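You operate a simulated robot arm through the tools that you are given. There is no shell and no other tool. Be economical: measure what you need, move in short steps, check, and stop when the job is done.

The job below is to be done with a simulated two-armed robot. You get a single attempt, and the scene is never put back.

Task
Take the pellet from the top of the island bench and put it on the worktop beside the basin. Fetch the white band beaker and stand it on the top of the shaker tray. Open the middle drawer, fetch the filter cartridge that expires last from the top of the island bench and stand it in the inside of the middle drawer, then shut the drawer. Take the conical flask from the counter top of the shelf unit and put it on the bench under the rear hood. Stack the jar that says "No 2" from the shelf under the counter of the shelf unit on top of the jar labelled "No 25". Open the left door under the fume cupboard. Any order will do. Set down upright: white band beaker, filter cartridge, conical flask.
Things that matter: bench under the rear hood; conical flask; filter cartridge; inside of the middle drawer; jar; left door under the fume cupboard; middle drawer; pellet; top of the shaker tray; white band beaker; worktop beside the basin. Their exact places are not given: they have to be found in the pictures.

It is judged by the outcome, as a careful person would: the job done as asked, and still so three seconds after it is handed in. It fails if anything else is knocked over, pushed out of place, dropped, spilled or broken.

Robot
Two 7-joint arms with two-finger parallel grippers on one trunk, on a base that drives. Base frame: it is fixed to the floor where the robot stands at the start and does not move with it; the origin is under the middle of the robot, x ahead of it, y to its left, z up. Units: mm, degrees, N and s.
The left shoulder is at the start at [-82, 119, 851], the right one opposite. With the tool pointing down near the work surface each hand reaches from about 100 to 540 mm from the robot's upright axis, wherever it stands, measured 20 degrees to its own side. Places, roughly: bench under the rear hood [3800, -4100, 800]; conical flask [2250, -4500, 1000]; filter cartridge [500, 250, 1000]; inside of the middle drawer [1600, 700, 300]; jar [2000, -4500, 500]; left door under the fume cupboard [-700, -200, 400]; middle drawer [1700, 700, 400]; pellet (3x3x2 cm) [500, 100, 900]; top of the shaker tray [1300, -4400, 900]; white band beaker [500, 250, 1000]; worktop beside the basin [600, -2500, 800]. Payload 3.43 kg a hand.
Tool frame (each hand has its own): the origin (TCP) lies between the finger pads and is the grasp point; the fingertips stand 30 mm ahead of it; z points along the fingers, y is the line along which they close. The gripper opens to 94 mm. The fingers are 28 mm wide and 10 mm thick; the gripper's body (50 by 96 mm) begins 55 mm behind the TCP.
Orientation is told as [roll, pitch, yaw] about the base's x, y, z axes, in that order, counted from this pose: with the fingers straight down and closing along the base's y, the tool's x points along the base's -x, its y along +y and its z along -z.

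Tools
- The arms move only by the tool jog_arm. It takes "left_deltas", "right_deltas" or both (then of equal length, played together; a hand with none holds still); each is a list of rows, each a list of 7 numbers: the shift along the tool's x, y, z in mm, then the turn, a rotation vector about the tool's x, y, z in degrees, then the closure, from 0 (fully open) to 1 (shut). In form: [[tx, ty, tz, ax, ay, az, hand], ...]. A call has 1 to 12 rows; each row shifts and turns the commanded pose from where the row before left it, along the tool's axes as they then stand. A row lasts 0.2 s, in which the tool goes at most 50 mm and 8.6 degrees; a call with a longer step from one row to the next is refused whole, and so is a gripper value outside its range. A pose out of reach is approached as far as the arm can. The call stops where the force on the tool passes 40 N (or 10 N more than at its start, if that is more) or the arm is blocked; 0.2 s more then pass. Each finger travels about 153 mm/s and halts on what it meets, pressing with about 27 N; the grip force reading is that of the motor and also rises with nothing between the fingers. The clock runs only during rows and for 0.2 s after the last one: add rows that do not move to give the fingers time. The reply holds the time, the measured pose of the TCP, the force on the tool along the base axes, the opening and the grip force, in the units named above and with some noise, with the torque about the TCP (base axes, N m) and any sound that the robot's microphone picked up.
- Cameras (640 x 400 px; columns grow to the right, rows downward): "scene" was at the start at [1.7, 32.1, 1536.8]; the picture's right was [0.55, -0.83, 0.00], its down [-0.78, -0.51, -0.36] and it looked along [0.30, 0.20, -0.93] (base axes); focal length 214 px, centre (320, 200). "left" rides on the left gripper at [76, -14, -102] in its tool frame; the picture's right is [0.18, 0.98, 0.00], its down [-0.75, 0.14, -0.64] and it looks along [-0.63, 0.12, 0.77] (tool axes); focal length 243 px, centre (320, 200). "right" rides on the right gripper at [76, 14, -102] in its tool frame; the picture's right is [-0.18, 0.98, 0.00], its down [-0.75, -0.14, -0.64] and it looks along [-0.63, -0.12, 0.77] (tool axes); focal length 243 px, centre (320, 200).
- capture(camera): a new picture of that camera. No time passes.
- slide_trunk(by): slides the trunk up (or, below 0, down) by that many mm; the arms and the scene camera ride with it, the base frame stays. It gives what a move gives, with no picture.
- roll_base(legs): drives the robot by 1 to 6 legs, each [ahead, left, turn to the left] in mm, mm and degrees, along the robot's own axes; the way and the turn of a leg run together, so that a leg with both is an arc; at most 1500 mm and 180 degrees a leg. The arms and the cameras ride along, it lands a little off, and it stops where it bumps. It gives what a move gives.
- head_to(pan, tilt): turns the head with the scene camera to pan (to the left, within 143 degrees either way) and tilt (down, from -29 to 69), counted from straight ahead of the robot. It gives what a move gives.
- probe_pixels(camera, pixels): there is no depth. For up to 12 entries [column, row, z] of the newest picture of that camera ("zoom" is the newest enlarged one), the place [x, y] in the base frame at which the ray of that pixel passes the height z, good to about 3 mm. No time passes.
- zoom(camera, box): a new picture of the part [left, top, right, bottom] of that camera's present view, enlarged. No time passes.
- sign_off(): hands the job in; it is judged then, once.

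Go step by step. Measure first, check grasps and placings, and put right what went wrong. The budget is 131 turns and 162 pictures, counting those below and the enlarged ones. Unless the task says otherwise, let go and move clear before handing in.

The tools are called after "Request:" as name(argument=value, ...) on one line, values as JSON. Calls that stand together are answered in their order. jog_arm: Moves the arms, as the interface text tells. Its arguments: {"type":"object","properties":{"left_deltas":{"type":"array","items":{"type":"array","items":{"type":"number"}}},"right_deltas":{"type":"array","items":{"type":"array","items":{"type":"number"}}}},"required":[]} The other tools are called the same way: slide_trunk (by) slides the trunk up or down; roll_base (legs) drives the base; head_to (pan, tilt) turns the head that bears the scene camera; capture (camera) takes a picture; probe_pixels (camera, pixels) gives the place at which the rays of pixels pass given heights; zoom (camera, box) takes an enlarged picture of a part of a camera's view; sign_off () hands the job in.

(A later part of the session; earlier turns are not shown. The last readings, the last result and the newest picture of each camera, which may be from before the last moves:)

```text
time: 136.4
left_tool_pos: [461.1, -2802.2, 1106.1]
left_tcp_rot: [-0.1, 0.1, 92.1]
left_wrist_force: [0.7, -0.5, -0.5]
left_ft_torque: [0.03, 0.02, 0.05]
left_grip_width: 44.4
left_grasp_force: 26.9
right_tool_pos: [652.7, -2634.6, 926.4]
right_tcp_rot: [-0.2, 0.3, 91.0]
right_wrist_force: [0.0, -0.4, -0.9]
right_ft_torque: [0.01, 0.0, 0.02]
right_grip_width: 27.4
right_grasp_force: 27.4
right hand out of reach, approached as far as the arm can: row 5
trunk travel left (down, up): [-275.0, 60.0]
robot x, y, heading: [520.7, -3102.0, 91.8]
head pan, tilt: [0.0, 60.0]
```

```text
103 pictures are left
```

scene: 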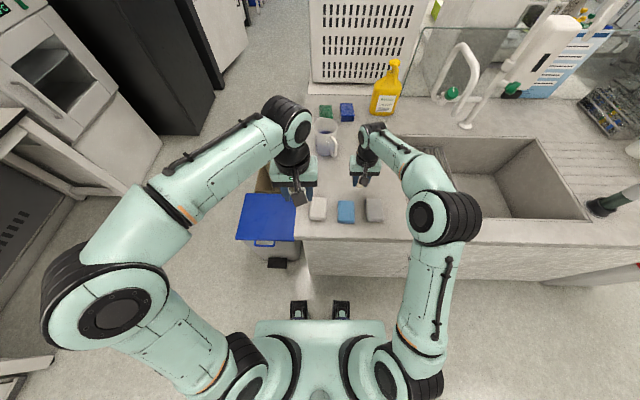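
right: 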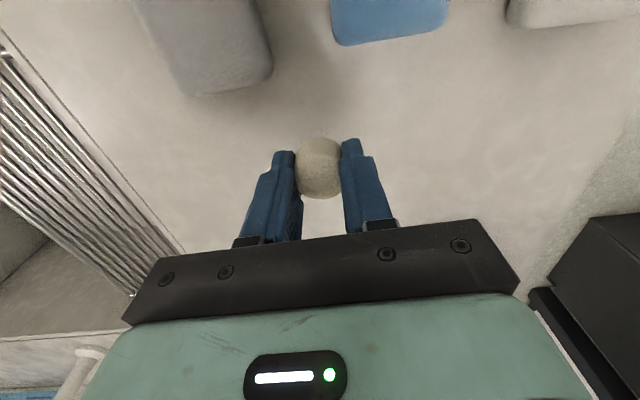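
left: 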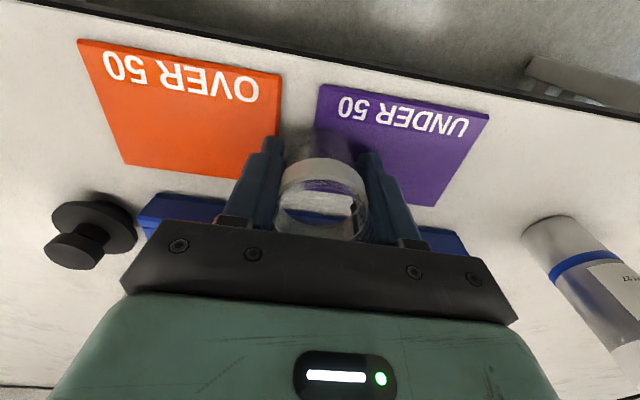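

The spot is clear. Creep down until contact.

Request:
jog_arm(right_deltas=[[0, 0, 12, 0, 0, 0, 1], [0, 0, 8, 0, 0, 0, 1], [0, 0, 5, 0, 0, 0, 1], [0, 0, 4, 0, 0, 0, 1], [0, 0, 3, 0, 0, 0, 1], [0, 0, 3, 0, 0, 0, 1], [0, 0, 0, 0, 0, 0, 1]])

Request:
capture(camera="right")

```text
time: 138.0
left_tool_pos: [460.8, -2803.5, 1105.0]
left_tcp_rot: [-0.1, 0.1, 92.0]
left_wrist_force: [-0.3, -1.0, 0.4]
left_ft_torque: [0.0, 0.01, -0.05]
left_grip_width: 44.2
left_grasp_force: 27.1
right_tool_pos: [652.9, -2637.4, 893.0]
right_tcp_rot: [-0.2, 0.4, 90.9]
right_wrist_force: [0.4, -0.6, 0.1]
right_ft_torque: [-0.03, -0.01, -0.01]
right_grip_width: 27.1
right_grasp_force: 26.9
trunk travel left (down, up): [-275.0, 60.0]
robot x, y, heading: [522.0, -3101.2, 91.2]
head pan, tilt: [0.0, 60.0]
```

```text
102 pictures are left
```

right: 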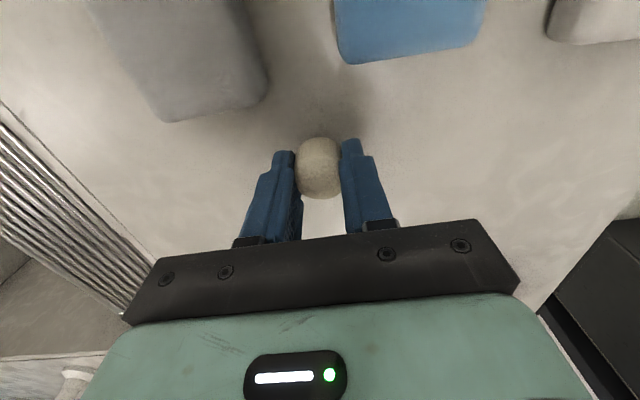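

Request:
jog_arm(right_deltas=[[0, 0, 3, 0, 0, 0, 1], [0, 0, 3, 0, 0, 0, 1], [0, 0, 3, 0, 0, 0, 1], [0, 0, 3, 0, 0, 0, 1], [0, 0, 3, 0, 0, 0, 1], [0, 0, 3, 0, 0, 0, 1], [0, 0, 3, 0, 0, 0, 1], [0, 0, 3, 0, 0, 0, 1]])

```text
time: 139.5
left_tool_pos: [463.1, -2803.8, 1106.0]
left_tcp_rot: [-0.1, 0.1, 92.0]
left_wrist_force: [0.3, 0.3, -0.1]
left_ft_torque: [0.02, 0.01, 0.02]
left_grip_width: 44.3
left_grasp_force: 26.9
right_tool_pos: [653.6, -2636.8, 880.4]
right_tcp_rot: [0.0, -0.1, 90.9]
right_wrist_force: [1.5, -9.3, 16.7]
right_ft_torque: [-0.46, 0.29, 0.16]
right_grip_width: 27.4
right_grasp_force: 27.0
trunk travel left (down, up): [-275.0, 60.0]
robot x, y, heading: [524.2, -3101.9, 91.6]
head pan, tilt: [0.0, 60.0]
stopped in row 7 (right hand): the force on the tool passed its limit at 45 N (the readings are from after the stop); the commanded pose is now the measured one
```

Contact at z 880. Release and lift away.

Request:
jog_arm(right_deltas=[[0, 0, 0, 0, 0, 0, 0.5], [0, 0, 0, 0, 0, 0, 0.4], [0, 0, -30, 0, 0, 0, 0.4], [0, 0, -45, 0, 0, 0, 0.4], [0, 0, -45, 0, 0, 0, 0.4], [0, 0, -45, 0, 0, 0, 0.4], [0, 0, -45, 0, 0, 0, 0.4], [40, -20, -35, 0, 0, 0, 0.4], [45, -20, 0, 0, 0, 0, 0.4], [45, -20, 0, 0, 0, 0, 0.4], [45, -20, 0, 0, 0, 0, 0.4]])

Request:
capture(camera="scene")

Request:
zoom(camera="scene", box=[300, 130, 420, 230])

```text
refused: row 8 steps farther than a row can; nothing moved
```

```text
101 pictures are left
```

scene: 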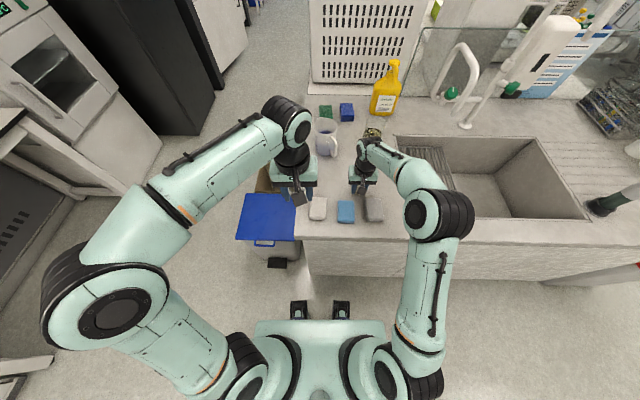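

```text
4.00 times, centred on (360, 180) of scene
```

zoom: 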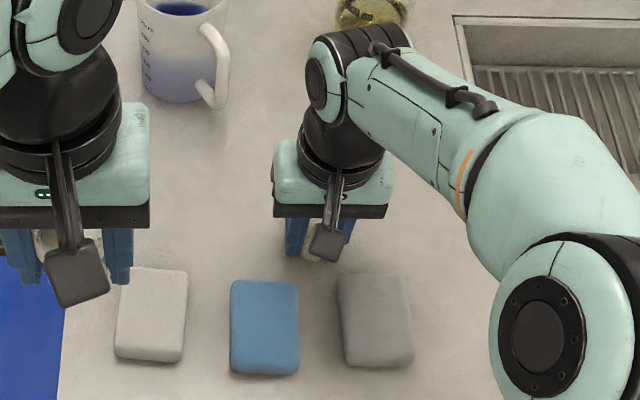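

One row was too long; repeat with shorter steps.

Request:
jog_arm(right_deltas=[[0, 0, 0, 0, 0, 0, 0.5], [0, 0, 0, 0, 0, 0, 0.4], [0, 0, -30, 0, 0, 0, 0.4], [0, 0, -45, 0, 0, 0, 0.4], [0, 0, -45, 0, 0, 0, 0.4], [0, 0, -45, 0, 0, 0, 0.4], [0, 0, -45, 0, 0, 0, 0.4], [0, 0, -40, 0, 0, 0, 0.4], [40, -20, 0, 0, 0, 0, 0.4], [40, -20, 0, 0, 0, 0, 0.4], [40, -20, 0, 0, 0, 0, 0.4], [40, -10, 0, 0, 0, 0, 0.4]])

Request:
zoom(camera="scene", box=[300, 130, 420, 230])

Request:
head_to(pan=-125, tilt=30)

Request:
capture(camera="scene")

```text
time: 142.1
left_tool_pos: [461.5, -2803.8, 1107.6]
left_tcp_rot: [-0.1, 0.2, 92.1]
left_wrist_force: [0.4, -0.6, -1.2]
left_ft_torque: [-0.01, -0.01, 0.01]
left_grip_width: 44.2
left_grasp_force: 27.1
right_tool_pos: [727.8, -2797.0, 1130.3]
right_tcp_rot: [0.0, -0.2, 90.9]
right_wrist_force: [0.8, -0.1, 0.0]
right_ft_torque: [0.0, 0.01, 0.01]
right_grip_width: 56.4
right_grasp_force: 0.0
trunk travel left (down, up): [-275.0, 60.0]
robot x, y, heading: [521.5, -3102.9, 91.9]
head pan, tilt: [0.0, 60.0]
```

```text
4.00 times, centred on (360, 180) of scene
```

zoom: 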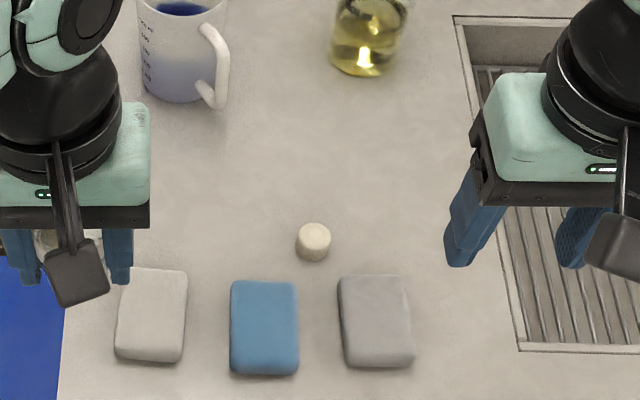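

```text
time: 144.2
left_tool_pos: [461.7, -2802.4, 1107.1]
left_tcp_rot: [-0.1, 0.1, 92.0]
left_wrist_force: [0.3, -0.3, -0.8]
left_ft_torque: [-0.04, 0.01, -0.01]
left_grip_width: 44.4
left_grasp_force: 27.0
right_tool_pos: [726.6, -2793.7, 1128.2]
right_tcp_rot: [-0.1, -0.2, 90.8]
right_wrist_force: [0.9, 0.2, -0.2]
right_ft_torque: [-0.03, 0.02, 0.0]
right_grip_width: 56.3
right_grasp_force: 0.0
trunk travel left (down, up): [-275.0, 60.0]
robot x, y, heading: [523.2, -3099.2, 91.5]
head pan, tilt: [-125.0, 30.0]
```

```text
98 pictures are left
```

scene: 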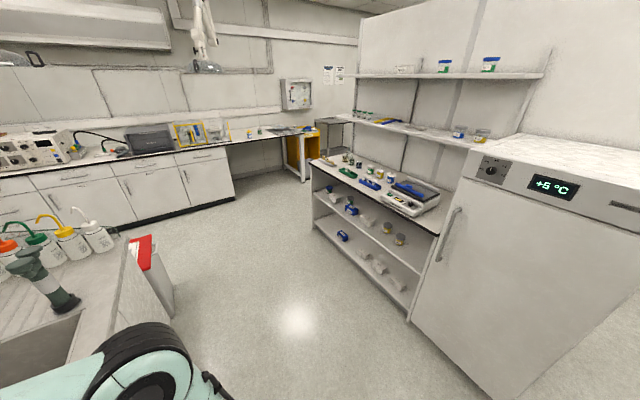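

Pellet stands on the worktop. Next the shelf unit with the shaker (415,195). Probe its counter edge and zoom.

Request:
probe_pixels(camera="scene", pixels=[[438, 234, 900], [313, 160, 900], [400, 212, 950], [432, 190, 950], [380, 195, 950], [408, 320, 0], [313, 225, 0], [500, 395, 0], [300, 180, 0], [232, 195, 0]])

Request:
zoom(camera="scene", box=[300, 90, 500, 240])

Request:
zoom(camera="scene", box=[305, 170, 445, 300])

```text
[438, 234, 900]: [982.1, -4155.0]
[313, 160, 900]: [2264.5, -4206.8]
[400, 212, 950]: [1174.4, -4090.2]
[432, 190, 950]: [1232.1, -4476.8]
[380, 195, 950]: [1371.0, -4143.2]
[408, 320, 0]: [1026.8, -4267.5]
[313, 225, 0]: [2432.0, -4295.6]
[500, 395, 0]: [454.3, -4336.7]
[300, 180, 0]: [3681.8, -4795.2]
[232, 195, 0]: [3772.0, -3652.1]
```

```text
2.67 times, centred on (400, 165) of scene
```

zoom: 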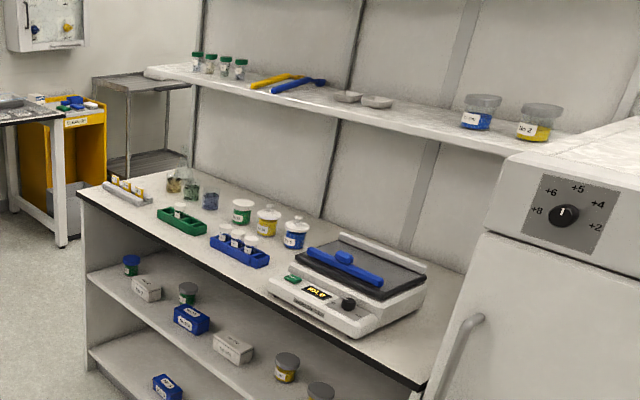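

```text
3.08 times, centred on (375, 235) of scene
```

zoom: 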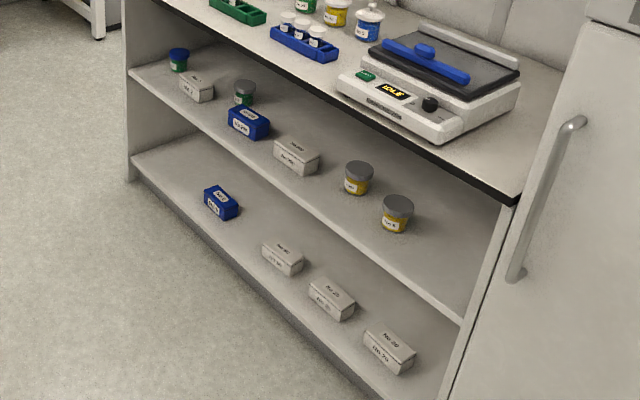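

I'll drive over to face the shelf unit at about (1300,-3700).

Request:
roll_base(legs=[[-350, 0, 0], [0, 0, -180], [0, 790, 0], [230, 0, 0]])

Request:
head_to(pan=0, tilt=45)

Request:
capture(camera="scene")

```text
time: 162.1
left_tool_pos: [1415.9, -3928.0, 1105.8]
left_tcp_rot: [-0.2, 0.1, -87.0]
left_wrist_force: [-0.7, -0.3, -0.9]
left_ft_torque: [-0.02, 0.03, -0.01]
left_grip_width: 44.2
left_grasp_force: 27.0
right_tool_pos: [1151.7, -3939.5, 1129.1]
right_tcp_rot: [0.0, -0.2, -88.0]
right_wrist_force: [0.4, -1.2, 0.3]
right_ft_torque: [0.0, 0.0, 0.01]
right_grip_width: 56.4
right_grasp_force: 0.0
trunk travel left (down, up): [-275.0, 60.0]
robot x, y, heading: [1352.4, -3628.7, -87.3]
head pan, tilt: [-125.0, 30.0]
```

```text
time: 164.1
left_tool_pos: [1415.5, -3927.2, 1105.9]
left_tcp_rot: [-0.2, 0.2, -87.0]
left_wrist_force: [0.9, 0.8, -1.3]
left_ft_torque: [-0.02, 0.01, 0.0]
left_grip_width: 44.3
left_grasp_force: 27.2
right_tool_pos: [1151.6, -3939.0, 1130.1]
right_tcp_rot: [-0.1, -0.2, -88.1]
right_wrist_force: [-0.4, -0.1, 0.8]
right_ft_torque: [-0.02, 0.01, 0.02]
right_grip_width: 56.3
right_grasp_force: 0.0
trunk travel left (down, up): [-275.0, 60.0]
robot x, y, heading: [1345.2, -3631.9, -87.4]
head pan, tilt: [0.0, 45.0]
```

```text
95 pictures are left
```

scene: 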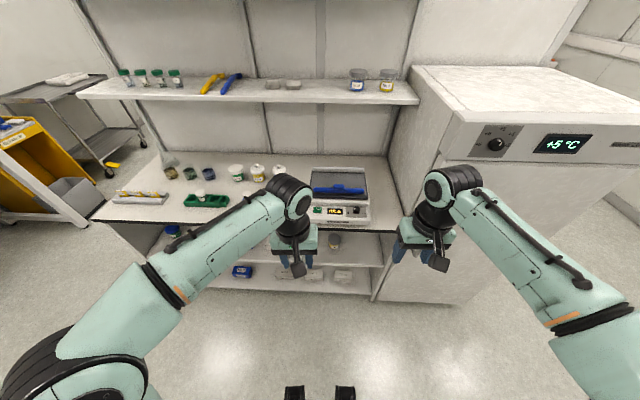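

Look closely at the shaker tray at (338,195) and read labels.

Request:
zoom(camera="scene", box=[290, 150, 400, 230])

Request:
zoom(camera="scene", box=[90, 120, 300, 240])

Request:
probe_pixels(camera="scene", pixels=[[340, 180, 950], [340, 200, 950], [340, 180, 1000], [315, 172, 950], [365, 175, 950], [313, 200, 950], [368, 202, 950], [338, 228, 900], [400, 103, 1250], [400, 103, 1300], [250, 99, 1250]])

```text
5.00 times, centred on (345, 190) of scene
```

zoom: 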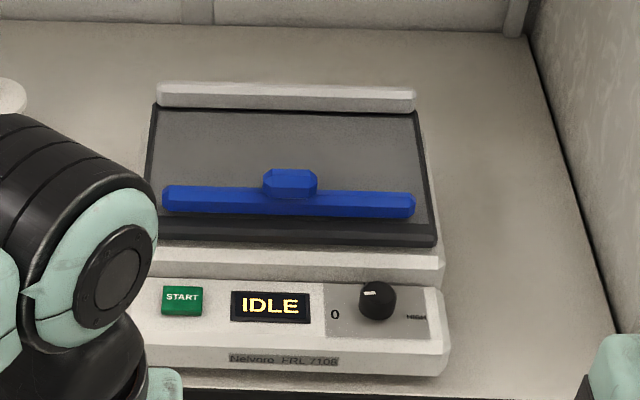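

```text
3.05 times, centred on (195, 180) of scene
```

zoom: 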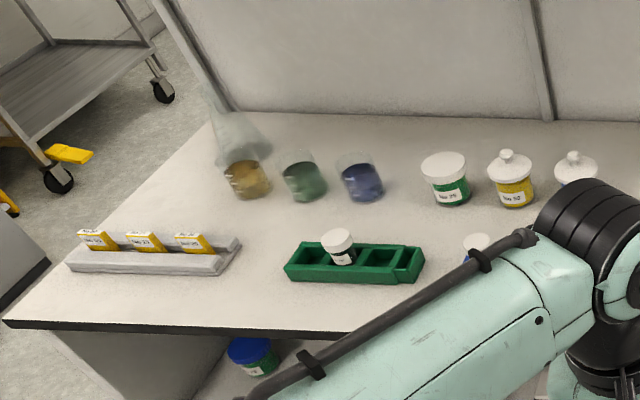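

```text
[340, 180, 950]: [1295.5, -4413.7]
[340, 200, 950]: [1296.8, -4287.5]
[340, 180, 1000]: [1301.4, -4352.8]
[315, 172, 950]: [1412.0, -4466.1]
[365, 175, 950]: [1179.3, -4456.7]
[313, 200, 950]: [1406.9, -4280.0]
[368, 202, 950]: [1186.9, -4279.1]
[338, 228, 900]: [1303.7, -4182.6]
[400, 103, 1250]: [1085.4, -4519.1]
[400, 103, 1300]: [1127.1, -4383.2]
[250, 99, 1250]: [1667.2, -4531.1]
```

The tray's free area behind the blue bar is at about (339,179) → (1296,-4415). I'll square up and drive to (1220,-3905).

Request:
roll_base(legs=[[0, 0, -2.6], [0, -125, 0], [265, 0, 0]])

Request:
head_to(pan=0, tilt=50)

Request:
capture(camera="scene")

Request:
capture(camera="left")

```text
time: 167.7
left_tool_pos: [1279.8, -4181.0, 1106.1]
left_tcp_rot: [-0.1, 0.2, -89.3]
left_wrist_force: [-0.4, -0.1, -0.5]
left_ft_torque: [0.0, 0.04, 0.0]
left_grip_width: 44.1
left_grasp_force: 26.7
right_tool_pos: [1013.8, -4174.6, 1129.6]
right_tcp_rot: [-0.2, 0.9, -90.6]
right_wrist_force: [-0.1, -0.2, 0.4]
right_ft_torque: [-0.02, -0.02, 0.0]
right_grip_width: 56.4
right_grasp_force: 0.1
trunk travel left (down, up): [-275.0, 60.0]
robot x, y, heading: [1229.7, -3881.9, -89.5]
head pan, tilt: [0.0, 45.0]
stopped in leg 3: the force on the tool passed its limit at 91 N (the readings are from after the stop); the commanded pose is now the measured one
```

```text
time: 168.4
left_tool_pos: [1279.0, -4179.5, 1106.0]
left_tcp_rot: [-0.1, 0.1, -89.3]
left_wrist_force: [0.4, -0.3, -0.9]
left_ft_torque: [0.03, 0.02, -0.04]
left_grip_width: 44.3
left_grasp_force: 27.0
right_tool_pos: [1013.2, -4174.1, 1130.0]
right_tcp_rot: [-0.1, 0.9, -90.7]
right_wrist_force: [-0.7, -1.2, 0.5]
right_ft_torque: [-0.01, 0.01, -0.01]
right_grip_width: 56.5
right_grasp_force: 0.1
trunk travel left (down, up): [-275.0, 60.0]
robot x, y, heading: [1224.8, -3883.4, -89.4]
head pan, tilt: [0.0, 50.0]
```

```text
92 pictures are left
```

scene: 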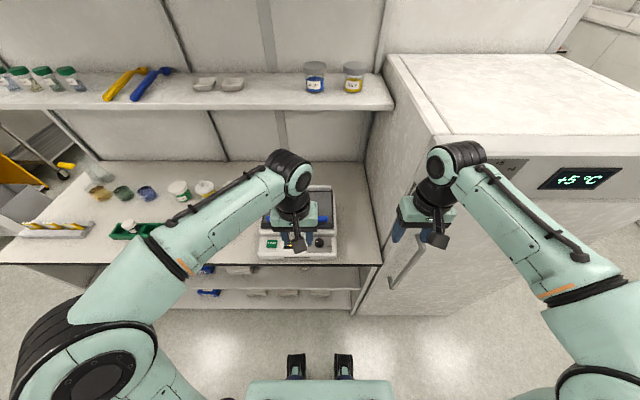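

```text
91 pictures are left
```

left: 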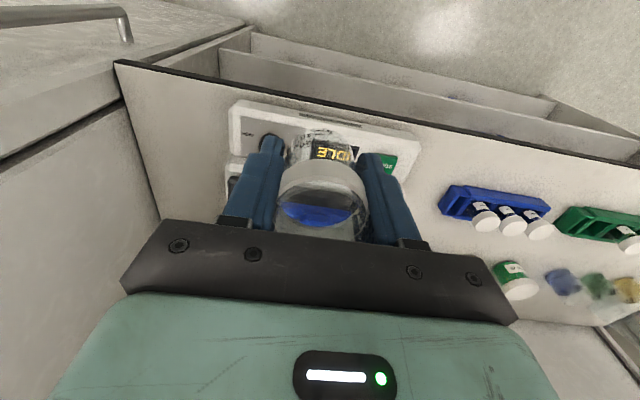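

The right hand touched the fridge front. I'll back the base slightly, pull that hand back and inwards, then advance.

Request:
roll_base(legs=[[-30, 0, 0]])

Request:
jog_arm(right_deltas=[[35, 20, -20, 0, 0, 0, 0.4], [35, 20, -20, 0, 0, 0, 0.4], [30, 20, 0, 0, 0, 0, 0.4]])

Request:
roll_base(legs=[[65, 0, 0]])

Request:
capture(camera="scene")

```text
time: 169.2
left_tool_pos: [1279.6, -4152.0, 1106.3]
left_tcp_rot: [-0.1, 0.1, -89.4]
left_wrist_force: [0.0, 0.9, -0.3]
left_ft_torque: [-0.03, 0.03, 0.02]
left_grip_width: 43.9
left_grasp_force: 27.1
right_tool_pos: [1013.2, -4146.3, 1129.9]
right_tcp_rot: [-0.2, 0.9, -90.6]
right_wrist_force: [0.2, 0.0, 0.0]
right_ft_torque: [-0.01, 0.0, -0.01]
right_grip_width: 56.3
right_grasp_force: 0.0
trunk travel left (down, up): [-275.0, 60.0]
robot x, y, heading: [1224.2, -3853.1, -89.9]
head pan, tilt: [0.0, 50.0]
```

```text
time: 170.0
left_tool_pos: [1279.8, -4151.3, 1106.8]
left_tcp_rot: [-0.1, 0.2, -89.3]
left_wrist_force: [0.0, -0.1, -0.9]
left_ft_torque: [0.0, 0.03, 0.02]
left_grip_width: 44.3
left_grasp_force: 27.3
right_tool_pos: [1075.4, -4045.7, 1171.1]
right_tcp_rot: [-0.1, 0.9, -90.6]
right_wrist_force: [-0.4, -0.5, 0.0]
right_ft_torque: [-0.01, 0.01, -0.01]
right_grip_width: 56.4
right_grasp_force: 0.1
trunk travel left (down, up): [-275.0, 60.0]
robot x, y, heading: [1225.2, -3848.6, -89.5]
head pan, tilt: [0.0, 50.0]
```

```text
time: 171.0
left_tool_pos: [1279.6, -4214.6, 1105.7]
left_tcp_rot: [-0.2, 0.2, -89.4]
left_wrist_force: [0.6, -0.9, 0.2]
left_ft_torque: [0.0, -0.03, -0.01]
left_grip_width: 44.4
left_grasp_force: 26.8
right_tool_pos: [1075.9, -4110.9, 1171.3]
right_tcp_rot: [-0.1, 0.9, -90.6]
right_wrist_force: [0.3, -1.1, -0.4]
right_ft_torque: [0.06, 0.03, 0.01]
right_grip_width: 56.2
right_grasp_force: 0.0
trunk travel left (down, up): [-275.0, 60.0]
robot x, y, heading: [1225.1, -3916.7, -89.7]
head pan, tilt: [0.0, 50.0]
```

```text
90 pictures are left
```

scene: 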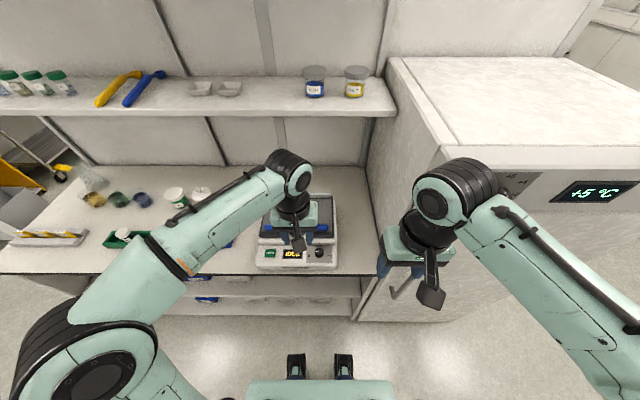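

Move the left hand forward over the tray and view.

Request:
jog_arm(left_deltas=[[-40, 0, 0, 0, 0, 0, 1], [-40, 0, 0, 0, 0, 0, 1], [-40, 0, 0, 0, 0, 0, 1]])

Request:
capture(camera="scene")

Request:
capture(camera="left")

Request:
zoom(camera="scene", box=[230, 90, 410, 280])

```text
time: 171.8
left_tool_pos: [1281.0, -4334.3, 1104.0]
left_tcp_rot: [-0.1, 0.2, -89.4]
left_wrist_force: [0.5, 0.2, -0.3]
left_ft_torque: [0.03, 0.02, 0.0]
left_grip_width: 44.3
left_grasp_force: 27.0
right_tool_pos: [1075.6, -4112.8, 1169.8]
right_tcp_rot: [-0.1, 0.9, -90.6]
right_wrist_force: [1.0, -0.8, 0.3]
right_ft_torque: [-0.01, -0.01, 0.01]
right_grip_width: 56.4
right_grasp_force: 0.1
trunk travel left (down, up): [-275.0, 60.0]
robot x, y, heading: [1225.9, -3914.0, -89.9]
head pan, tilt: [0.0, 50.0]
```

```text
89 pictures are left
```

scene: 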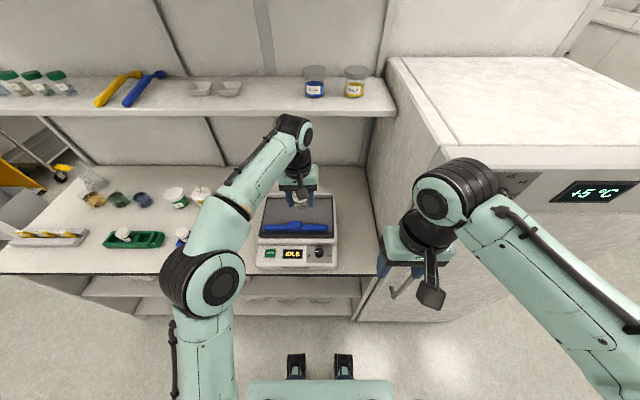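

```text
88 pictures are left
```

left: 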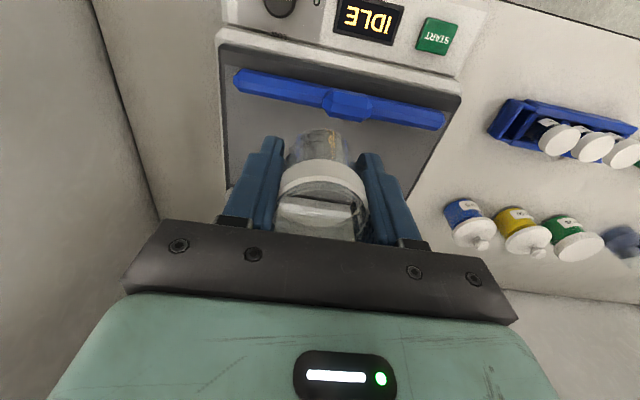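

```text
2.11 times, centred on (320, 185) of scene
```

zoom: 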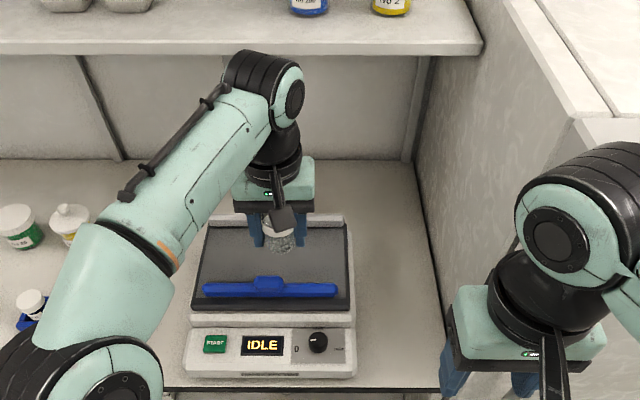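

Triangulate tray height from the bar's knob and tray corners.

Request:
probe_pixels(camera="scene", pixels=[[295.4, 223.9, 950], [295.4, 223.9, 1000], [259, 237, 920], [259, 237, 960], [334.2, 236, 920], [334.2, 236, 960], [263, 198, 940], [334, 198, 940], [396, 113, 1250], [396, 113, 1300]])

Request:
probe_pixels(camera="left", pixels=[[347, 103, 950], [347, 103, 1000], [462, 97, 920], [462, 97, 960], [222, 46, 920], [222, 46, 960]])

```text
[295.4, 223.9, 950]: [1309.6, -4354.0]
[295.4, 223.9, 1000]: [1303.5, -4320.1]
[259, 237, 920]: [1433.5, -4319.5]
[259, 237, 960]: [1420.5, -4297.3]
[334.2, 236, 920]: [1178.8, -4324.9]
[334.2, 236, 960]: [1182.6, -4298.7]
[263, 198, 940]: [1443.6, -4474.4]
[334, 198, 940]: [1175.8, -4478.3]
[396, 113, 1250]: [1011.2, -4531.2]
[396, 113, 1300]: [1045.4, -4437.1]
```

```text
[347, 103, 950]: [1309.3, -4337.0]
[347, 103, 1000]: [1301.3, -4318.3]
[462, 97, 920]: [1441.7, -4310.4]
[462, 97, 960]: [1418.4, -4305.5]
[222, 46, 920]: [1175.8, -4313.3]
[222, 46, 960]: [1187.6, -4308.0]
```

Tray top ≈ z 945 with the bar at y≈-4320. I'll lower a bit, move back over the free area at y≈-4405, then lower to just above the tray.

Request:
jog_arm(left_deltas=[[0, 5, 25, 0, 0, 0, 1], [-15, 5, 20, 0, 0, 0, 1], [-30, 0, 0, 0, 0, 0, 1], [-27, 0, 0, 0, 0, 0, 1], [0, 0, 30, 0, 0, 0, 1], [0, 0, 25, 0, 0, 0, 1]])

Request:
capture(camera="left")

Request:
zoom(camera="scene", box=[230, 90, 410, 280])

```text
time: 173.2
left_tool_pos: [1291.5, -4405.2, 1005.6]
left_tcp_rot: [0.0, 0.2, -89.4]
left_wrist_force: [-0.3, 0.0, 0.1]
left_ft_torque: [0.01, -0.01, 0.04]
left_grip_width: 44.0
left_grasp_force: 27.1
right_tool_pos: [1075.2, -4111.4, 1171.0]
right_tcp_rot: [-0.1, 0.8, -90.6]
right_wrist_force: [-0.5, -0.8, 0.2]
right_ft_torque: [0.0, 0.0, 0.01]
right_grip_width: 56.5
right_grasp_force: 0.0
trunk travel left (down, up): [-275.0, 60.0]
robot x, y, heading: [1225.2, -3918.5, -89.9]
head pan, tilt: [0.0, 50.0]
```

```text
86 pictures are left
```

left: 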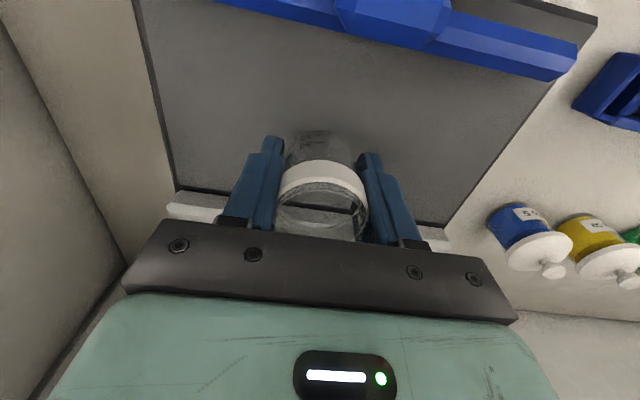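

```text
2.11 times, centred on (320, 185) of scene
```

zoom: 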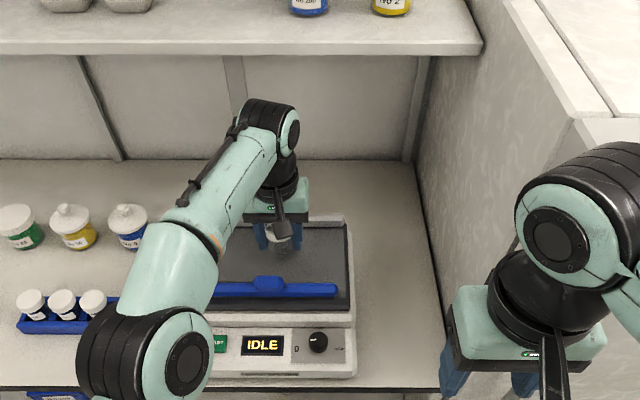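

Clear of bar and rear rail. Creep down to contact.

Request:
jog_arm(left_deltas=[[3, 0, 10, 0, 0, 0, 1], [2, 0, 5, 0, 0, 0, 1], [0, 0, 3, 0, 0, 0, 1], [0, 0, 3, 0, 0, 0, 1], [0, 0, 3, 0, 0, 0, 1], [0, 0, 3, 0, 0, 0, 1], [0, 0, 3, 0, 0, 0, 1], [0, 0, 3, 0, 0, 0, 1], [0, 0, 3, 0, 0, 0, 1], [0, 0, 3, 0, 0, 0, 1]])

```text
time: 175.2
left_tool_pos: [1291.8, -4401.8, 978.4]
left_tcp_rot: [-0.4, -0.6, -89.2]
left_wrist_force: [-0.1, 5.6, 14.3]
left_ft_torque: [0.39, -0.38, 0.15]
left_grip_width: 44.2
left_grasp_force: 26.6
right_tool_pos: [1075.5, -4109.6, 1170.6]
right_tcp_rot: [0.0, 1.0, -90.6]
right_wrist_force: [-0.1, -0.4, 0.9]
right_ft_torque: [0.03, -0.01, 0.01]
right_grip_width: 56.5
right_grasp_force: 0.1
trunk travel left (down, up): [-275.0, 60.0]
robot x, y, heading: [1225.5, -3913.8, -89.5]
head pan, tilt: [0.0, 50.0]
stopped in row 9 (left hand): the force on the tool passed its limit at 44 N (the readings are from after the stop); the commanded pose is now the measured one
```

Contact made; open and lift out.

Request:
jog_arm(left_deltas=[[0, 0, -1, 0, 0, 0, 0.5], [0, 0, 0, 0, 0, 0, 0.3], [0, 0, 0, 0, 0, 0, 0.3], [0, 0, -30, 0, 0, 0, 0.3], [0, 0, -40, 0, 0, 0, 0.3], [0, 0, -40, 0, 0, 0, 0.3], [40, 0, 0, 0, 0, 0, 0.3], [40, 0, 0, 0, 0, 0, 0.3], [40, 0, 0, 0, 0, 0, 0.3], [40, 0, 0, 0, 0, 0, 0.3]])

Request:
capture(camera="left")

Request:
capture(camera="scene")

```text
time: 177.3
left_tool_pos: [1290.3, -4238.6, 1085.3]
left_tcp_rot: [-0.4, -0.6, -89.2]
left_wrist_force: [0.8, 0.0, -1.1]
left_ft_torque: [0.0, 0.0, 0.03]
left_grip_width: 65.9
left_grasp_force: 0.0
left hand out of reach, approached as far as the arm can: row 6
right_tool_pos: [1075.8, -4110.1, 1172.0]
right_tcp_rot: [-0.1, 0.8, -90.6]
right_wrist_force: [0.4, 0.7, -0.5]
right_ft_torque: [0.01, -0.01, -0.01]
right_grip_width: 56.2
right_grasp_force: 0.0
trunk travel left (down, up): [-275.0, 60.0]
robot x, y, heading: [1227.3, -3919.3, -89.9]
head pan, tilt: [0.0, 50.0]
```

```text
84 pictures are left
```

left: 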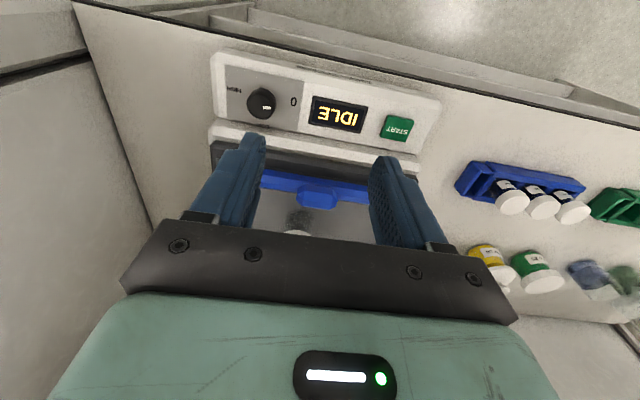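

```text
83 pictures are left
```

scene: 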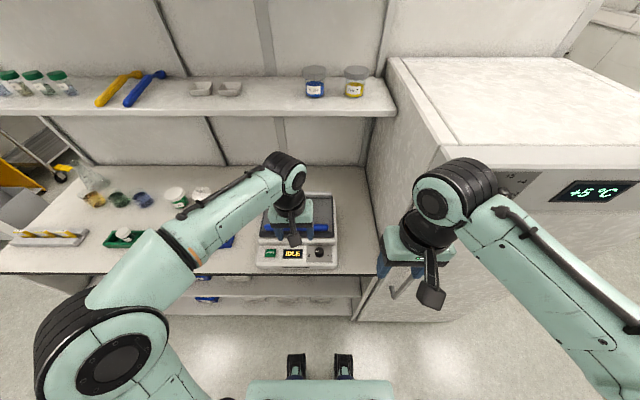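

Beaker placed. Now back off and survey the jars and flask; lower the trunk for a good look at the shelf under the counter.

Request:
roll_base(legs=[[-400, 0, 0], [0, 550, 0]])

Request:
head_to(pan=0, tilt=38)

Request:
capture(camera="scene")

```text
time: 184.7
left_tool_pos: [1823.8, -3841.0, 1084.6]
left_tcp_rot: [-0.3, -0.5, -89.8]
left_wrist_force: [-0.7, -0.5, 0.9]
left_ft_torque: [-0.02, -0.03, -0.03]
left_grip_width: 66.1
left_grasp_force: 0.0
right_tool_pos: [1609.2, -3711.3, 1171.0]
right_tcp_rot: [-0.1, 0.8, -91.1]
right_wrist_force: [-0.2, -0.5, -0.8]
right_ft_torque: [0.0, 0.02, 0.02]
right_grip_width: 56.4
right_grasp_force: 0.0
trunk travel left (down, up): [-275.0, 60.0]
robot x, y, heading: [1760.6, -3520.3, -90.4]
head pan, tilt: [0.0, 50.0]
```

```text
time: 185.4
left_tool_pos: [1824.4, -3841.1, 1084.2]
left_tcp_rot: [-0.3, -0.4, -89.8]
left_wrist_force: [-0.3, 0.4, 0.6]
left_ft_torque: [-0.02, -0.01, -0.01]
left_grip_width: 65.8
left_grasp_force: 0.0
right_tool_pos: [1610.6, -3710.8, 1170.2]
right_tcp_rot: [-0.1, 1.0, -91.0]
right_wrist_force: [-0.1, 0.1, -0.4]
right_ft_torque: [0.02, 0.01, 0.0]
right_grip_width: 56.3
right_grasp_force: 0.1
trunk travel left (down, up): [-275.0, 60.0]
robot x, y, heading: [1760.8, -3515.2, -90.2]
head pan, tilt: [0.0, 38.0]
```

```text
82 pictures are left
```

scene: 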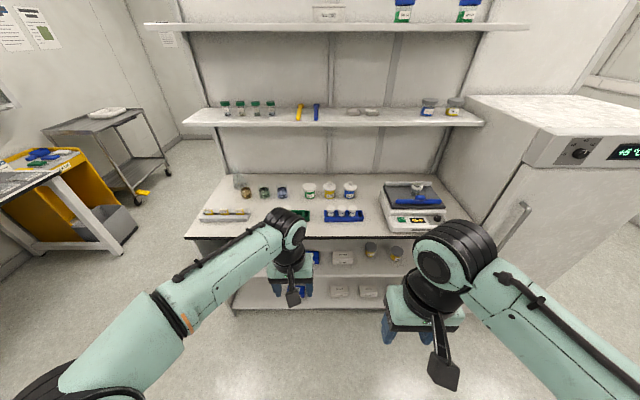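

Request:
zoom(camera="scene", box=[230, 170, 370, 230])

Request:
zoom(camera="scene", box=[300, 230, 420, 310])

Request:
zoom(camera="scene", box=[380, 170, 450, 240])

```text
4.57 times, centred on (300, 200) of scene
```

zoom: 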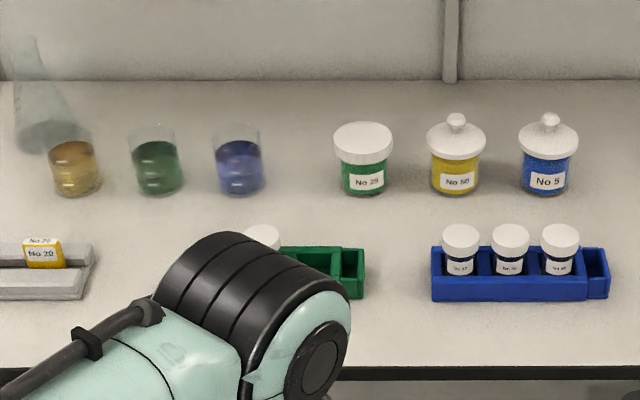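

```text
5.00 times, centred on (360, 270) of scene
```

zoom: 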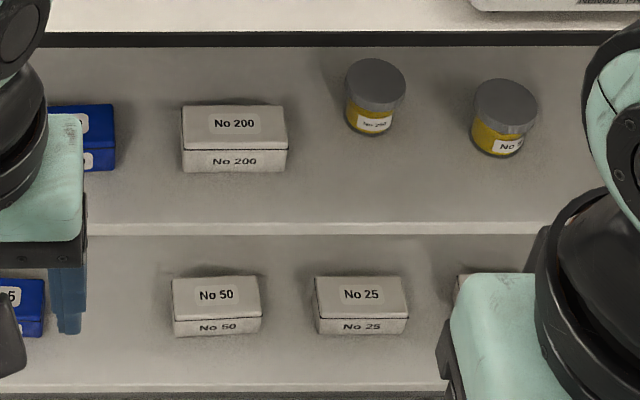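

```text
5.71 times, centred on (415, 205) of scene
```

zoom: 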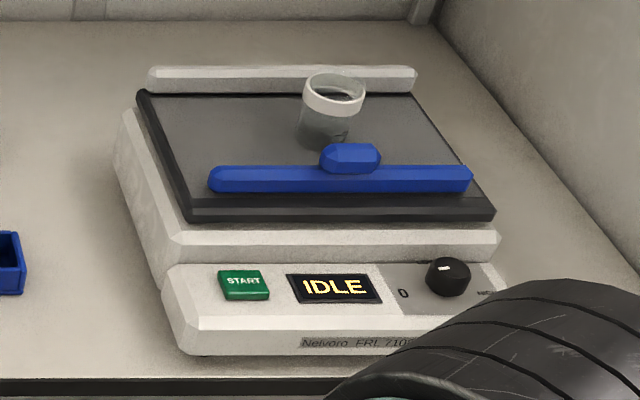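

Beaker stands on the tray. The counter's green jar reads "No 25"; now read the shelf jars.

Request:
zoom(camera="scene", box=[380, 240, 415, 265])

Request:
roll_base(legs=[[0, 400, 0]])

Request:
capture(camera="scene")

Request:
zoom(camera="scene", box=[300, 230, 440, 310])

Request:
zoom(camera="scene", box=[270, 170, 410, 230])

```text
16.00 times, centred on (398, 252) of scene
```

zoom: 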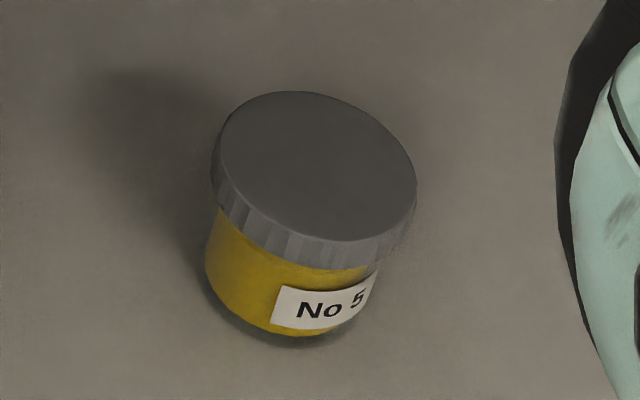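

```text
time: 189.4
left_tool_pos: [2219.6, -3840.8, 1085.9]
left_tcp_rot: [-0.3, -0.5, -89.4]
left_wrist_force: [-0.6, 0.9, 0.3]
left_ft_torque: [0.01, 0.01, 0.03]
left_grip_width: 66.2
left_grasp_force: 0.0
right_tool_pos: [2004.5, -3712.4, 1170.9]
right_tcp_rot: [-0.1, 0.9, -90.7]
right_wrist_force: [0.1, 0.4, 0.2]
right_ft_torque: [0.0, 0.02, -0.03]
right_grip_width: 56.6
right_grasp_force: 0.1
trunk travel left (down, up): [-275.0, 60.0]
robot x, y, heading: [2155.4, -3519.1, -90.1]
head pan, tilt: [0.0, 38.0]
```

```text
77 pictures are left
```

scene: 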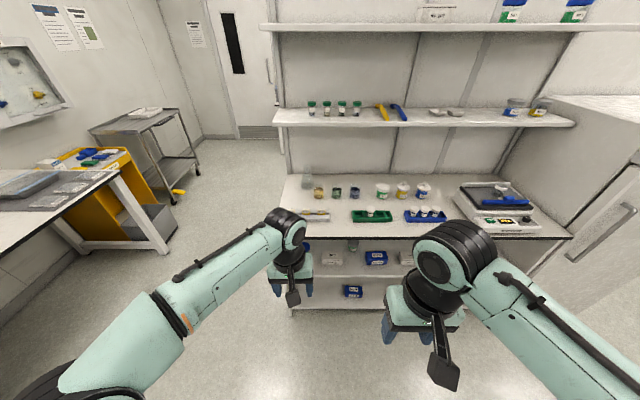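

```text
4.57 times, centred on (370, 270) of scene
```

zoom: 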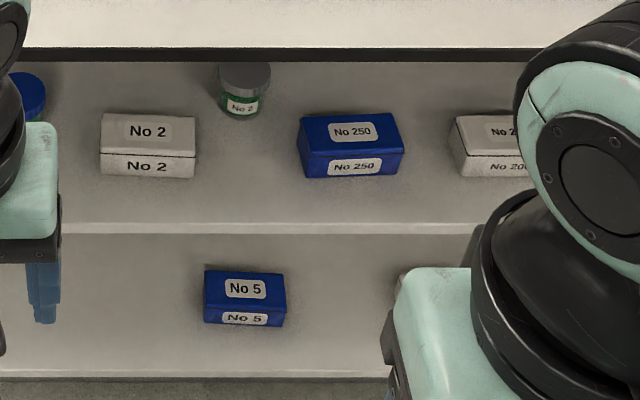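

```text
4.57 times, centred on (340, 200) of scene
```

zoom: 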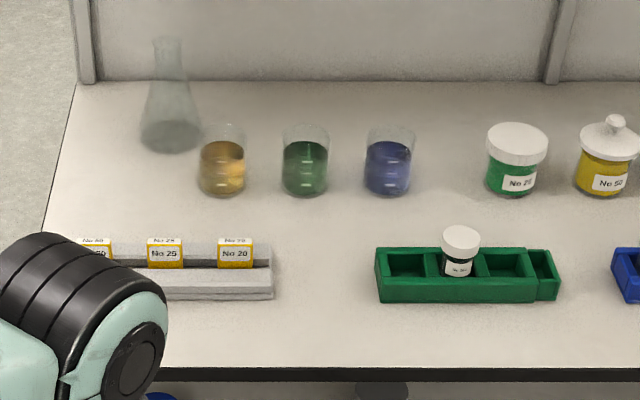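

Read the candidate jar (353,246) and the counter jar (383,192) up close, and probe them.

Request:
zoom(camera="scene", box=[338, 236, 368, 258])

Request:
zoom(camera="scene", box=[370, 180, 400, 202])

Request:
probe_pixels(camera="scene", pixels=[[353, 243, 600], [353, 243, 550], [353, 255, 500], [383, 185, 1000], [383, 185, 980], [383, 200, 900], [308, 190, 1000], [308, 190, 900], [353, 221, 850], [353, 236, 870], [353, 321, 500], [353, 310, 100], [300, 60, 1200]])

```text
16.00 times, centred on (353, 247) of scene
```

zoom: 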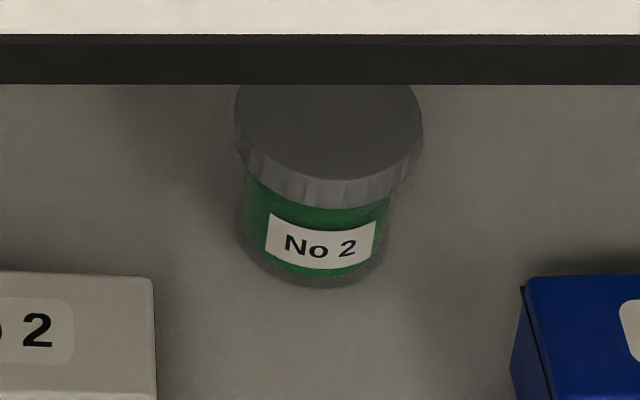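

```text
16.00 times, centred on (385, 191) of scene
```

zoom: 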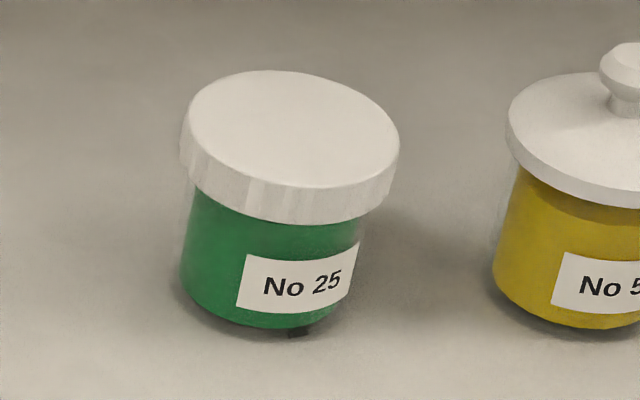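

```text
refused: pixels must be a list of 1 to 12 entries
```

Confirmed: "No 2" (green body, grey lid) on the shelf, "No 25" on the counter. Probe positions.

Request:
probe_pixels(camera="scene", pixels=[[353, 258, 400], [353, 258, 450], [353, 258, 500], [353, 258, 550], [383, 186, 1000], [383, 186, 960], [383, 198, 900], [308, 180, 1000], [306, 189, 900], [353, 238, 880], [353, 321, 500], [353, 310, 100]])

Request:
slide_trunk(by=-270)

Request:
head_to(pan=0, tilt=35)

Request:
capture(camera="scene")

```text
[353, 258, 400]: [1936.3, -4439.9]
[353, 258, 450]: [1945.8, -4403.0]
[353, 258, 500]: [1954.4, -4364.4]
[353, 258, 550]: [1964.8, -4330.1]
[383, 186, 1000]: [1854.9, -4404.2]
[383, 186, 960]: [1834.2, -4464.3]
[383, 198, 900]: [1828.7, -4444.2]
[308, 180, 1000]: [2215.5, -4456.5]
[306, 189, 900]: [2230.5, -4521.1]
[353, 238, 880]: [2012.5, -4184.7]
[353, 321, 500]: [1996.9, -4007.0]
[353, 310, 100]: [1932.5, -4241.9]
```

```text
time: 192.2
left_tool_pos: [2219.8, -3841.2, 813.5]
left_tcp_rot: [-0.3, -0.6, -89.5]
left_wrist_force: [0.1, -0.2, -1.4]
left_ft_torque: [-0.02, 0.0, 0.0]
left_grip_width: 65.7
left_grasp_force: 0.0
right_tool_pos: [2004.2, -3712.9, 901.6]
right_tcp_rot: [0.0, 0.9, -90.7]
right_wrist_force: [-0.6, -0.5, 0.3]
right_ft_torque: [0.01, 0.0, -0.01]
right_grip_width: 56.3
right_grasp_force: 0.0
trunk travel left (down, up): [-5.0, 330.0]
robot x, y, heading: [2157.0, -3516.7, -89.9]
head pan, tilt: [0.0, 38.0]
```

```text
time: 192.8
left_tool_pos: [2219.7, -3840.7, 814.9]
left_tcp_rot: [-0.3, -0.5, -89.5]
left_wrist_force: [0.0, 0.1, -0.9]
left_ft_torque: [0.0, 0.0, 0.0]
left_grip_width: 65.8
left_grasp_force: 0.0
right_tool_pos: [2003.7, -3711.6, 901.1]
right_tcp_rot: [-0.1, 0.9, -90.8]
right_wrist_force: [0.3, -0.2, -0.2]
right_ft_torque: [0.03, 0.0, 0.0]
right_grip_width: 56.6
right_grasp_force: 0.2
trunk travel left (down, up): [-5.0, 330.0]
robot x, y, heading: [2150.6, -3515.0, -89.9]
head pan, tilt: [0.0, 35.0]
```

```text
72 pictures are left
```

scene: 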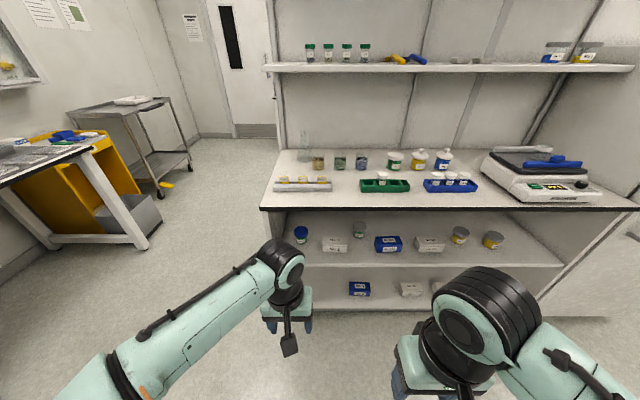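

Jar now fully visible at (359,229). Triangulate with the lower camera.

Request:
zoom(camera="scene", box=[290, 205, 450, 275])

Request:
probe_pixels(camera="scene", pixels=[[359, 237, 400], [359, 237, 450], [359, 237, 500], [359, 237, 550], [359, 223, 550], [359, 223, 600], [352, 226, 560], [366, 226, 560], [395, 155, 960], [395, 170, 900], [340, 208, 880], [335, 252, 500]])

```text
4.00 times, centred on (370, 240) of scene
```

zoom: 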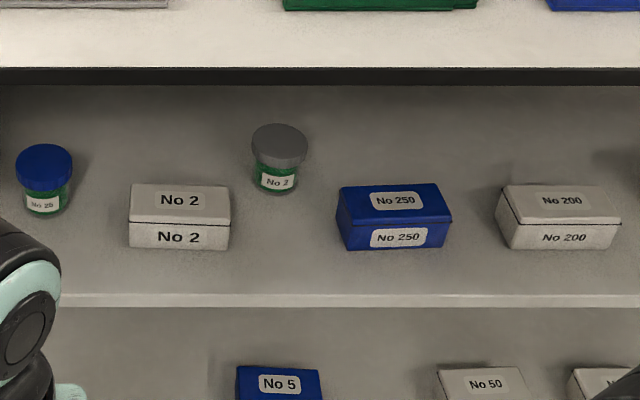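

```text
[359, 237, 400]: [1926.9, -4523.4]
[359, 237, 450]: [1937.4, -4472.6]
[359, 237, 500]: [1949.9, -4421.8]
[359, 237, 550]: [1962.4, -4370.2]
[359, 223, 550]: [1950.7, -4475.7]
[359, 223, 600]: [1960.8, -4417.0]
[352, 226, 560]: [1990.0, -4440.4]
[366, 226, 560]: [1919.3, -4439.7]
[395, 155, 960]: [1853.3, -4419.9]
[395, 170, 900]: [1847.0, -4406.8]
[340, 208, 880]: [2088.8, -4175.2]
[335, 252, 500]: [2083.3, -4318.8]
```

A second green jar (blue lid) stands at the left of the shelf; I must check its label too. Then I'll test how low a forward-pointing left hand can go here in free space.

Request:
zoom(camera="scene", box=[288, 222, 318, 264])

Request:
jog_arm(left_deltas=[[-25, 0, 20, 0, -7.5, 0, 0.2], [-22.2, 0, 23.1, 0, -7.5, 0, 0.2], [-19, 0, 25.8, 0, -7.5, 0, 0.2], [-15.4, 0, 28, 0, -7.5, 0, 0.2], [-11.7, 0, 29.8, 0, -7.5, 0, 0.2], [-7.7, 0, 31, 0, -7.5, 0, 0.2], [-3.5, 0, 31.8, 0, -7.5, 0, 0.2], [0.6, 0, 32, 0, -7.5, 0, 0.2]])

```text
9.52 times, centred on (303, 243) of scene
```

zoom: 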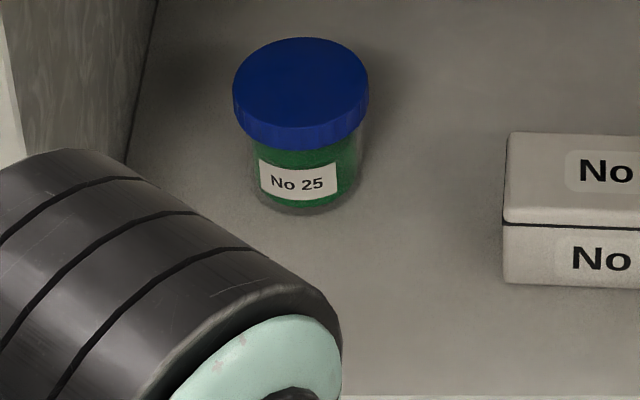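

```text
time: 194.6
left_tool_pos: [2221.2, -4044.9, 656.1]
left_tcp_rot: [-0.7, -60.5, -88.7]
left_wrist_force: [-0.4, -0.8, -0.6]
left_ft_torque: [-0.03, 0.03, 0.02]
left_grip_width: 75.1
left_grasp_force: 0.2
right_tool_pos: [2005.0, -3712.5, 900.2]
right_tcp_rot: [-0.1, 1.0, -90.7]
right_wrist_force: [-0.8, 1.0, -0.1]
right_ft_torque: [0.03, 0.01, -0.01]
right_grip_width: 56.2
right_grasp_force: 0.1
trunk travel left (down, up): [-5.0, 330.0]
robot x, y, heading: [2153.8, -3520.3, -89.8]
head pan, tilt: [0.0, 35.0]
```

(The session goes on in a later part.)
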